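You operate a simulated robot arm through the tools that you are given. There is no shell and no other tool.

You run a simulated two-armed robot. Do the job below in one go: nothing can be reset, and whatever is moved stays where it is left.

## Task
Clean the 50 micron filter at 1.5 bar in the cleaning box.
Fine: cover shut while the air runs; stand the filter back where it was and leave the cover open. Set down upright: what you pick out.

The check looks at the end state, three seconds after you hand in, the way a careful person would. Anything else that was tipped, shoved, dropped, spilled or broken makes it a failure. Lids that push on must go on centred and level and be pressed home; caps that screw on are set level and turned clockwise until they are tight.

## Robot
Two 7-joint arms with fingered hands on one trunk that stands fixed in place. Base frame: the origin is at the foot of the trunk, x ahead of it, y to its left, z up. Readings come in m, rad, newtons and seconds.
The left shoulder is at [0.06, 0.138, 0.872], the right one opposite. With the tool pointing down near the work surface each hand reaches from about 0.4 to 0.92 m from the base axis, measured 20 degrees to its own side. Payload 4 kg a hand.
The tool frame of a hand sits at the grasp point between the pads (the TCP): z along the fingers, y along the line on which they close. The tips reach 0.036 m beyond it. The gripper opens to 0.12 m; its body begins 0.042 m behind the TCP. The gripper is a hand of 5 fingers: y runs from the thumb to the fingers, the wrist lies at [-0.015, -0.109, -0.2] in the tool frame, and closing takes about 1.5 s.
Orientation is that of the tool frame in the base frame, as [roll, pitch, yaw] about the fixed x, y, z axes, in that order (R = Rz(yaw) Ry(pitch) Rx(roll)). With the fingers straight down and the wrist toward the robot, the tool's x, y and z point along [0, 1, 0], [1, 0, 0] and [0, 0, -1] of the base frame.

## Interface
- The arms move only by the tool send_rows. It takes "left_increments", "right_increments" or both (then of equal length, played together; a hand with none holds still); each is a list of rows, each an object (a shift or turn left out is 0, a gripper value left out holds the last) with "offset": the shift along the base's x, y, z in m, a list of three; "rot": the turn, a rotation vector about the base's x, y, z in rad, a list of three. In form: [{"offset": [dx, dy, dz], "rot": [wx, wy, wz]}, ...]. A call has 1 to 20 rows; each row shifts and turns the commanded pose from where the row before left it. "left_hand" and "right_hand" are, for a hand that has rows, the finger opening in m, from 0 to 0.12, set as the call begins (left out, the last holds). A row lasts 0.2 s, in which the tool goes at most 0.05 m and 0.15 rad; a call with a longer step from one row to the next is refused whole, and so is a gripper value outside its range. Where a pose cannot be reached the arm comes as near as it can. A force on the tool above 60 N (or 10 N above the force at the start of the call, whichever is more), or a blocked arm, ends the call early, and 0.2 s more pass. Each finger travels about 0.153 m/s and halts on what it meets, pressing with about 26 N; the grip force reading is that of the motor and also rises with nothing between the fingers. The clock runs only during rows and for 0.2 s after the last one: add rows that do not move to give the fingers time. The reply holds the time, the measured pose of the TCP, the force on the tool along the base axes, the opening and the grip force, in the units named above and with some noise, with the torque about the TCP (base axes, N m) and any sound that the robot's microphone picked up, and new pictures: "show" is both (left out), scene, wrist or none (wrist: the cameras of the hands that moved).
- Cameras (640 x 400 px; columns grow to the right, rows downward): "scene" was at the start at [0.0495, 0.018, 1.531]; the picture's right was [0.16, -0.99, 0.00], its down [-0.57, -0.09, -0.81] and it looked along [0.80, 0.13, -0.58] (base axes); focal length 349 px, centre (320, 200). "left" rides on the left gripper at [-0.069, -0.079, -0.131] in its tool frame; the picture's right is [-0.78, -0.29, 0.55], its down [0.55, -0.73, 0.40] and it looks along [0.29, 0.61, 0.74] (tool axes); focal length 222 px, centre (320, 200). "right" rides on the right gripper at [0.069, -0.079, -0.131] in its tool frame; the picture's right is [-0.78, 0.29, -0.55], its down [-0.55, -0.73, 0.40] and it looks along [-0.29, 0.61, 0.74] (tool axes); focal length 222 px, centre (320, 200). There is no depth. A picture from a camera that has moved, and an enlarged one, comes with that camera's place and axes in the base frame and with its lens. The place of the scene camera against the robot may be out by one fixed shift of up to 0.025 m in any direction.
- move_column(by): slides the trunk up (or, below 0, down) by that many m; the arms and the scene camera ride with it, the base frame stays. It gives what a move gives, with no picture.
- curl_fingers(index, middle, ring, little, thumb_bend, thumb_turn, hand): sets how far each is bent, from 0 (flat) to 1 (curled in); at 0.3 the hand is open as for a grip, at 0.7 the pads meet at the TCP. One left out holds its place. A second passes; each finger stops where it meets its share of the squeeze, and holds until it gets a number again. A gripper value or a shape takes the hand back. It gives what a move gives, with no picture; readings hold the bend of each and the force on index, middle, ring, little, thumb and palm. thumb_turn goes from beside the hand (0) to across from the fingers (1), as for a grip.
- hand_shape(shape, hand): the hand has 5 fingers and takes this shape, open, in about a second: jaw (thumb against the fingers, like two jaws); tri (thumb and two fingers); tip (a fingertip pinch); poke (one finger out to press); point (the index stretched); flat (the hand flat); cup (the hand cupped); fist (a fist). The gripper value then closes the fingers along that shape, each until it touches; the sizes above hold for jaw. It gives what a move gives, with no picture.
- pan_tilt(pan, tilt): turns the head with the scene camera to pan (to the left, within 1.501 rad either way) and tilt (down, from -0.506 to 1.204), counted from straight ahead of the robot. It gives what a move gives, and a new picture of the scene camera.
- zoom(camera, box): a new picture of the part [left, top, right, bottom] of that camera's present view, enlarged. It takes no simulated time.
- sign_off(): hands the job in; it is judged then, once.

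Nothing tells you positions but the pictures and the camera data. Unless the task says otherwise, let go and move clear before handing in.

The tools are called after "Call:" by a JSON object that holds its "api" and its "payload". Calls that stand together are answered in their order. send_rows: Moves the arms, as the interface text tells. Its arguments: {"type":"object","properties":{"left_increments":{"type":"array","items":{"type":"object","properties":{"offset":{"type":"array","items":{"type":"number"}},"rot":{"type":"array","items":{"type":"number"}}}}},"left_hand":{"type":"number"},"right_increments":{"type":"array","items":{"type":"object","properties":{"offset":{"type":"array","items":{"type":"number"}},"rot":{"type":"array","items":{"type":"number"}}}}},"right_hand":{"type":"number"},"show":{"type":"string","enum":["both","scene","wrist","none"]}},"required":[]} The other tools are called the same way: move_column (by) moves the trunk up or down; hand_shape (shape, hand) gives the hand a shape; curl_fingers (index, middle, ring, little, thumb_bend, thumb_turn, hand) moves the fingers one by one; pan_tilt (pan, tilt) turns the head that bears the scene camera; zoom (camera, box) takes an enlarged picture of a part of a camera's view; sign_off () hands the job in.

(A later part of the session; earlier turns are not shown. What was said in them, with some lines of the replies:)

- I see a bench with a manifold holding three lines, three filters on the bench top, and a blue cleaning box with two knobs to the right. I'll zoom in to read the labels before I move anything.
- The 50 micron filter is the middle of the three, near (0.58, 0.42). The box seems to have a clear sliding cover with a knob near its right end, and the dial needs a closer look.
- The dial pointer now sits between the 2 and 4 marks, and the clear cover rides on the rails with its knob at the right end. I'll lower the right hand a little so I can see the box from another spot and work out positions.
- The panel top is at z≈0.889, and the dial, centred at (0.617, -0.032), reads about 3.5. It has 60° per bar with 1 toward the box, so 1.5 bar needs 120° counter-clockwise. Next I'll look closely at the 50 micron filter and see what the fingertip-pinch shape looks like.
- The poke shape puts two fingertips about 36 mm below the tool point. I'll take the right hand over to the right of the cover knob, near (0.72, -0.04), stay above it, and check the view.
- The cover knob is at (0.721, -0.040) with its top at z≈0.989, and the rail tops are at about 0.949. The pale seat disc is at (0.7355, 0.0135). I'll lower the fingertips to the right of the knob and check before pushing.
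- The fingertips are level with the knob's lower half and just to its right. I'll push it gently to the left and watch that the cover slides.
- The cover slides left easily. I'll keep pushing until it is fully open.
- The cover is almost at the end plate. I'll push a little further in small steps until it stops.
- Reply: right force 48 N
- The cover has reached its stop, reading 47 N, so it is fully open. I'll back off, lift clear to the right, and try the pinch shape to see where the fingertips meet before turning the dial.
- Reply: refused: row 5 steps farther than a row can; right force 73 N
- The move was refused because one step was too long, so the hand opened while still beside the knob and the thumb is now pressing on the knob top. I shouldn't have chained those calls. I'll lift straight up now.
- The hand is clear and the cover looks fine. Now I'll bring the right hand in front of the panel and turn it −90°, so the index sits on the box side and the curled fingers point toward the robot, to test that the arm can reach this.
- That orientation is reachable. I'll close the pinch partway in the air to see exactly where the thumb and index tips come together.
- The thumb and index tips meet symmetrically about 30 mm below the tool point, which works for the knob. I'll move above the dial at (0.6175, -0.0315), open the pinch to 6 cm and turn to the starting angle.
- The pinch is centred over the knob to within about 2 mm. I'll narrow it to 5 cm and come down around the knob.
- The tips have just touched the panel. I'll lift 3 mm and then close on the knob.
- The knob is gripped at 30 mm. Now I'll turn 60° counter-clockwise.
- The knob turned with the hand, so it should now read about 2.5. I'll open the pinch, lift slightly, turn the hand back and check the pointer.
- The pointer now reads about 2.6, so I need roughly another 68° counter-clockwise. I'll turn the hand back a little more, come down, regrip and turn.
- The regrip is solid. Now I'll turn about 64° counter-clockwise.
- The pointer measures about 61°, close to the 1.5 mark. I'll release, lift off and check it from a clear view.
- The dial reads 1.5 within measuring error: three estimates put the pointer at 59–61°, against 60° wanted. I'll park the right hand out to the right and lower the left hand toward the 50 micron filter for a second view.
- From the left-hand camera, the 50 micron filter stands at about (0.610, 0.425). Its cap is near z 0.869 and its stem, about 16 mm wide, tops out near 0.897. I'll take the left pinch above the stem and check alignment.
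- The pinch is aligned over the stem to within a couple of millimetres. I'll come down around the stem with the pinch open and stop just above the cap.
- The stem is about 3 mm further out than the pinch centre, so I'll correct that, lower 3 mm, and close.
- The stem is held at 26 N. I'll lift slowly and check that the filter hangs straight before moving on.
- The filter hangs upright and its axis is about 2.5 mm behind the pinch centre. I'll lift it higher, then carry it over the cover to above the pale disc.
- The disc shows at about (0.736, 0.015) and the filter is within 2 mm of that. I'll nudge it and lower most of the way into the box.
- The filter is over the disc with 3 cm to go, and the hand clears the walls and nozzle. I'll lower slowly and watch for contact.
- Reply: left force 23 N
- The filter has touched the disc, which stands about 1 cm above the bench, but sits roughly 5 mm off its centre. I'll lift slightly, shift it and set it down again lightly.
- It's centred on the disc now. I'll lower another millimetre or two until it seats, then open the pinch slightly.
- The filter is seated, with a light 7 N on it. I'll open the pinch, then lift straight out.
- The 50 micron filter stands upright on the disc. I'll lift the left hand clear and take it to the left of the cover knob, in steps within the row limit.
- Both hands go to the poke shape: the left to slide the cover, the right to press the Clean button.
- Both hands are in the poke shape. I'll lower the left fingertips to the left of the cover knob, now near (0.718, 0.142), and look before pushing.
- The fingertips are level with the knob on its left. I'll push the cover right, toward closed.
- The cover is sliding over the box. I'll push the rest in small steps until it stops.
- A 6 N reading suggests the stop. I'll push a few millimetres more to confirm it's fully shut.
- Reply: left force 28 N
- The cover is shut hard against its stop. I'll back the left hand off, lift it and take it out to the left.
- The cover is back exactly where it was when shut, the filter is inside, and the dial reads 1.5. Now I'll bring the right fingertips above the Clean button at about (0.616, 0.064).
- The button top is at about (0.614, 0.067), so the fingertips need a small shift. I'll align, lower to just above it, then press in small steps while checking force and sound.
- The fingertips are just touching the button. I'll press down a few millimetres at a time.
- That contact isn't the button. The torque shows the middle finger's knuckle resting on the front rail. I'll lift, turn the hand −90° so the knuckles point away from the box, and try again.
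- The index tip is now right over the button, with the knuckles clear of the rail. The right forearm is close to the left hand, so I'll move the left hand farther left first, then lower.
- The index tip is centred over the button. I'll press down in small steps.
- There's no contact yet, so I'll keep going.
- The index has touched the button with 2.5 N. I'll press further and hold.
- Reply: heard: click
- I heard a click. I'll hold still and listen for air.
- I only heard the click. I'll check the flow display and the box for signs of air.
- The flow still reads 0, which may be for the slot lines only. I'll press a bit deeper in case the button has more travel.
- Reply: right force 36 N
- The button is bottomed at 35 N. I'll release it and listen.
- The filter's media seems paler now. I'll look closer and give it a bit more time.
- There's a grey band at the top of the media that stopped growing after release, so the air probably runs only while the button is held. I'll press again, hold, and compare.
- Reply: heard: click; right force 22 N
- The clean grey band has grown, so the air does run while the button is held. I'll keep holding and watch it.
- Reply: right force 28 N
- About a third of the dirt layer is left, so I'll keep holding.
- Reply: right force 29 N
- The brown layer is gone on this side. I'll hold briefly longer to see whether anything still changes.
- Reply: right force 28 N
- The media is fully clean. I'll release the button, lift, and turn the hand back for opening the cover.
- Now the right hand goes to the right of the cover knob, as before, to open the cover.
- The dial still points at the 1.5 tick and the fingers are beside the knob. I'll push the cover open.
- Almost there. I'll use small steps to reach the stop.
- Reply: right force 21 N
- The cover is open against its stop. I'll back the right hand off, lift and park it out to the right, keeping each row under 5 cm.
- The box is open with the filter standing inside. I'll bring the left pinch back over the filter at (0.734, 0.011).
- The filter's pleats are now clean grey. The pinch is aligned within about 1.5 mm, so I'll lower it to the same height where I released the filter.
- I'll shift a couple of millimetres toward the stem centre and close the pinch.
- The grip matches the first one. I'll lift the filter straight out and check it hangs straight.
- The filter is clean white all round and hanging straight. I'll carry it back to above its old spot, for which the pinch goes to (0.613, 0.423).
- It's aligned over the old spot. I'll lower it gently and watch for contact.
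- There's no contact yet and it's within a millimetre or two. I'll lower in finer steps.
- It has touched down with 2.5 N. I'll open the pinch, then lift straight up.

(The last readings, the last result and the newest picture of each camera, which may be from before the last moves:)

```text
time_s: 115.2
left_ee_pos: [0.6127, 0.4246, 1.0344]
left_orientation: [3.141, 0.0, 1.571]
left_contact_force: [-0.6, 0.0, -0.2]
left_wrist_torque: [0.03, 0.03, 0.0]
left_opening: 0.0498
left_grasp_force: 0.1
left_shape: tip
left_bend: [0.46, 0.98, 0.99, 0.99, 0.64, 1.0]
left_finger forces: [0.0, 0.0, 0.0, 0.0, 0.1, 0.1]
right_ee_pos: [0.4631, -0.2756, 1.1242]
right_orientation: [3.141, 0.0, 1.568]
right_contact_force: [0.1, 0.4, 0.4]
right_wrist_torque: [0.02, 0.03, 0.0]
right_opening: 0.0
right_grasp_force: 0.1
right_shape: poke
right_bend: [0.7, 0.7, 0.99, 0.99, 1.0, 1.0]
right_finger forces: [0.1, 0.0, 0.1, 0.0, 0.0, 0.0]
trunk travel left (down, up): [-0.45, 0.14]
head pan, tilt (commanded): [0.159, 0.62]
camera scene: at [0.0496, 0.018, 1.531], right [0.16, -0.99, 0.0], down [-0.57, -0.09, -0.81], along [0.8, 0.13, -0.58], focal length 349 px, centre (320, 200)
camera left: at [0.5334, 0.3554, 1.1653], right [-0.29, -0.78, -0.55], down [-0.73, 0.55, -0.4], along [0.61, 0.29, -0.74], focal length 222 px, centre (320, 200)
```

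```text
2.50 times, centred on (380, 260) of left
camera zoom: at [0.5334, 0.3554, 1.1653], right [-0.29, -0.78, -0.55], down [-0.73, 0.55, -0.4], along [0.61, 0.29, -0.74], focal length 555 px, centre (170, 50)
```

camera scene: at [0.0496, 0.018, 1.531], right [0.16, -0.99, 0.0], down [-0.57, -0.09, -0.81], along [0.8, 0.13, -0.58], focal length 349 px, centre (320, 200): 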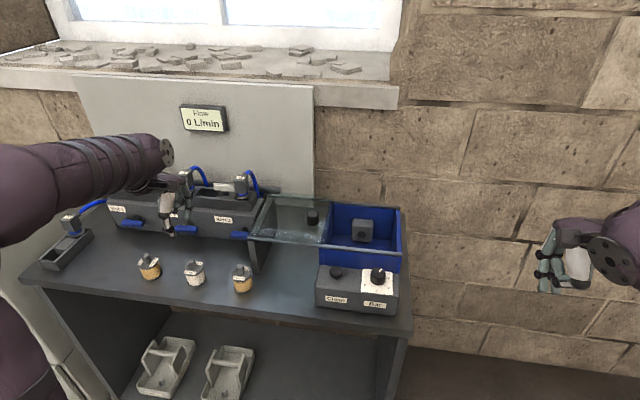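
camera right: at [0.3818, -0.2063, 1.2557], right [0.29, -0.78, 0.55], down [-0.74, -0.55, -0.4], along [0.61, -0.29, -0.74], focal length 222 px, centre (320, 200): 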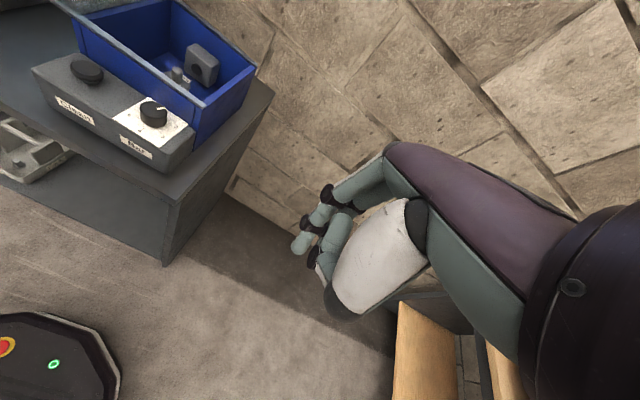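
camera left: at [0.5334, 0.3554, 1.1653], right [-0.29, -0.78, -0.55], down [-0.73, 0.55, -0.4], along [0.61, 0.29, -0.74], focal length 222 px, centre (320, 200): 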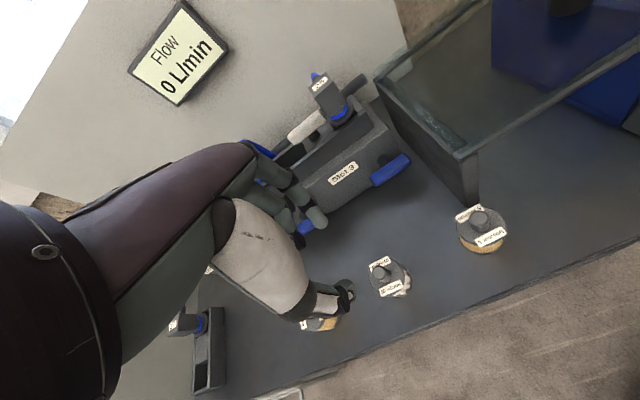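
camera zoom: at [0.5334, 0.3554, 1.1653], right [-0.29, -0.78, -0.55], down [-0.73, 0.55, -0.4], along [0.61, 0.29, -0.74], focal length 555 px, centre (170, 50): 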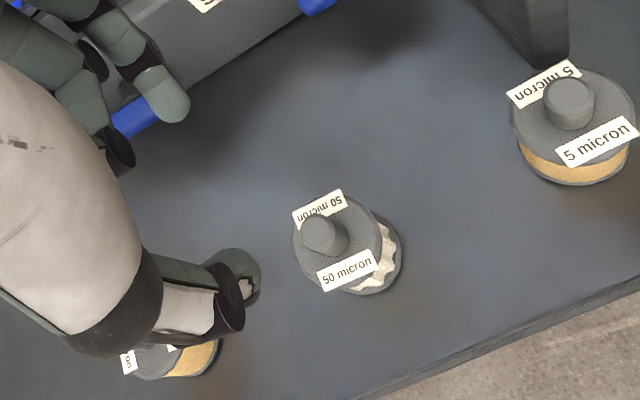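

The filter is back within about 1–2 mm of its original spot, upright and clean, and the cover is open. I'll lift the left hand well clear and take a final look.

Call:
{"api": "send_rows", "payload": {"left_increments": [{"offset": [0, 0, 0.04]}, {"offset": [0, 0, 0.04]}, {"offset": [-0.03, 0, 0.03]}, {"offset": [-0.04, 0, 0.02]}, {"offset": [-0.04, 0.02, 0]}, {"offset": [0, 0, 0]}], "show": "both"}}

Call:
{"api": "zoom", "payload": {"camera": "scene", "box": [240, 180, 420, 320]}}

Call:
{"api": "zoom", "payload": {"camera": "scene", "box": [20, 150, 280, 310]}}

```text
time_s: 116.6
left_ee_pos: [0.5038, 0.442, 1.1653]
left_orientation: [3.141, 0.0, 1.572]
left_contact_force: [-0.6, -0.4, 0.3]
left_wrist_torque: [-0.01, -0.02, -0.01]
left_opening: 0.05
left_grasp_force: 0.0
left_shape: tip
left_bend: [0.46, 0.98, 0.99, 0.99, 0.64, 1.0]
left_finger forces: [0.0, 0.0, 0.0, 0.0, 0.0, 0.1]
right_ee_pos: [0.4624, -0.2756, 1.1245]
right_orientation: [-3.14, 0.0, 1.567]
right_contact_force: [-0.4, 0.6, 0.1]
right_wrist_torque: [0.0, 0.0, 0.02]
right_opening: 0.0001
right_grasp_force: 0.0
right_shape: poke
right_bend: [0.7, 0.7, 0.99, 0.99, 1.0, 1.0]
right_finger forces: [0.0, 0.1, 0.0, 0.0, 0.0, 0.0]
trunk travel left (down, up): [-0.45, 0.14]
head pan, tilt (commanded): [0.159, 0.62]
camera scene: at [0.0499, 0.0178, 1.531], right [0.16, -0.99, 0.0], down [-0.57, -0.09, -0.81], along [0.8, 0.13, -0.58], focal length 349 px, centre (320, 200)
camera left: at [0.4248, 0.3743, 1.2947], right [-0.29, -0.78, -0.55], down [-0.73, 0.55, -0.4], along [0.61, 0.29, -0.74], focal length 222 px, centre (320, 200)
```

scene: 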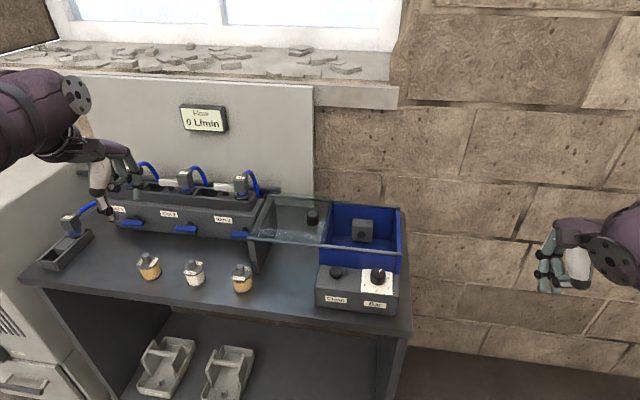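
left: 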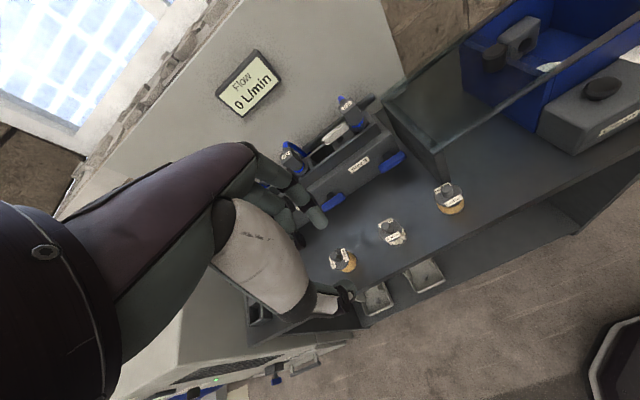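

```text
2.86 times, centred on (330, 250) of scene
camera zoom: at [0.0499, 0.0178, 1.531], right [0.16, -0.99, 0.0], down [-0.57, -0.09, -0.81], along [0.8, 0.13, -0.58], focal length 996 px, centre (291, 57)
```

zoom: 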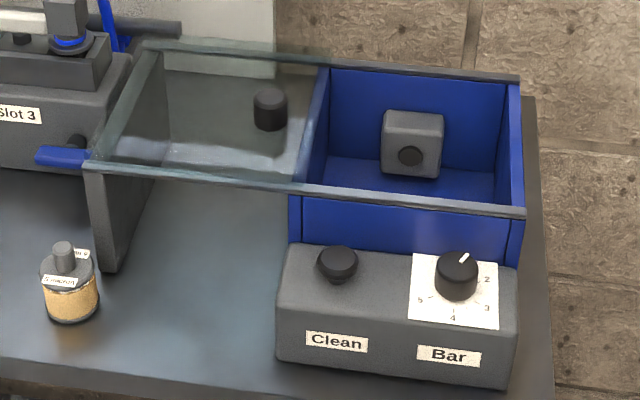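

```text
2.46 times, centred on (150, 230) of scene
camera zoom: at [0.0499, 0.0178, 1.531], right [0.16, -0.99, 0.0], down [-0.57, -0.09, -0.81], along [0.8, 0.13, -0.58], focal length 858 px, centre (738, 126)
```

zoom: 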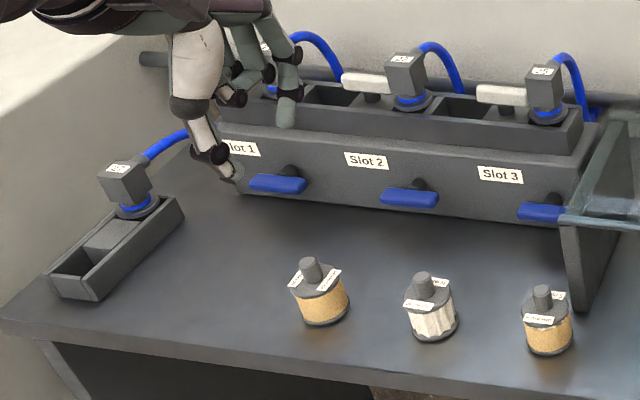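

The cleaned 50 micron filter stands upright in its old spot, the other filters and lines are untouched, the cover is fully open, the dial is at 1.5, and both hands are clear. I'm handing the job in.

Call:
{"api": "sign_off", "payload": {}}

```text
The job is handed in.
```

The 50 micron filter is clean and standing upright in its old spot, within about 1–2 mm by the camera. The job is handed in, but no check result has come back yet.

- **Pressure:** I turned the dial from about 3.5 down to 1.5 bar. The camera readings put it between about 1.48 and 1.56, and I left it there.
- **Cleaning:** The air runs only while the Clean button is held. The cover was fully shut throughout, over two holds of about seven seconds in total. All the brown dirt I could see is gone, leaving pale pleats.
- **Cover:** It is slid fully open against its stop.

**Unplanned contacts:**
- While opening the cover the first time, one of my moves was refused but the hand still opened. The thumb pressed on the cover knob at about 72 N until I lifted off.
- On my first try at the Clean button, a knuckle rested on the front rail at about 11 N.

I saw no damage from either, and the cover still slides normally. Nothing else was tipped or moved, and both hands are clear.
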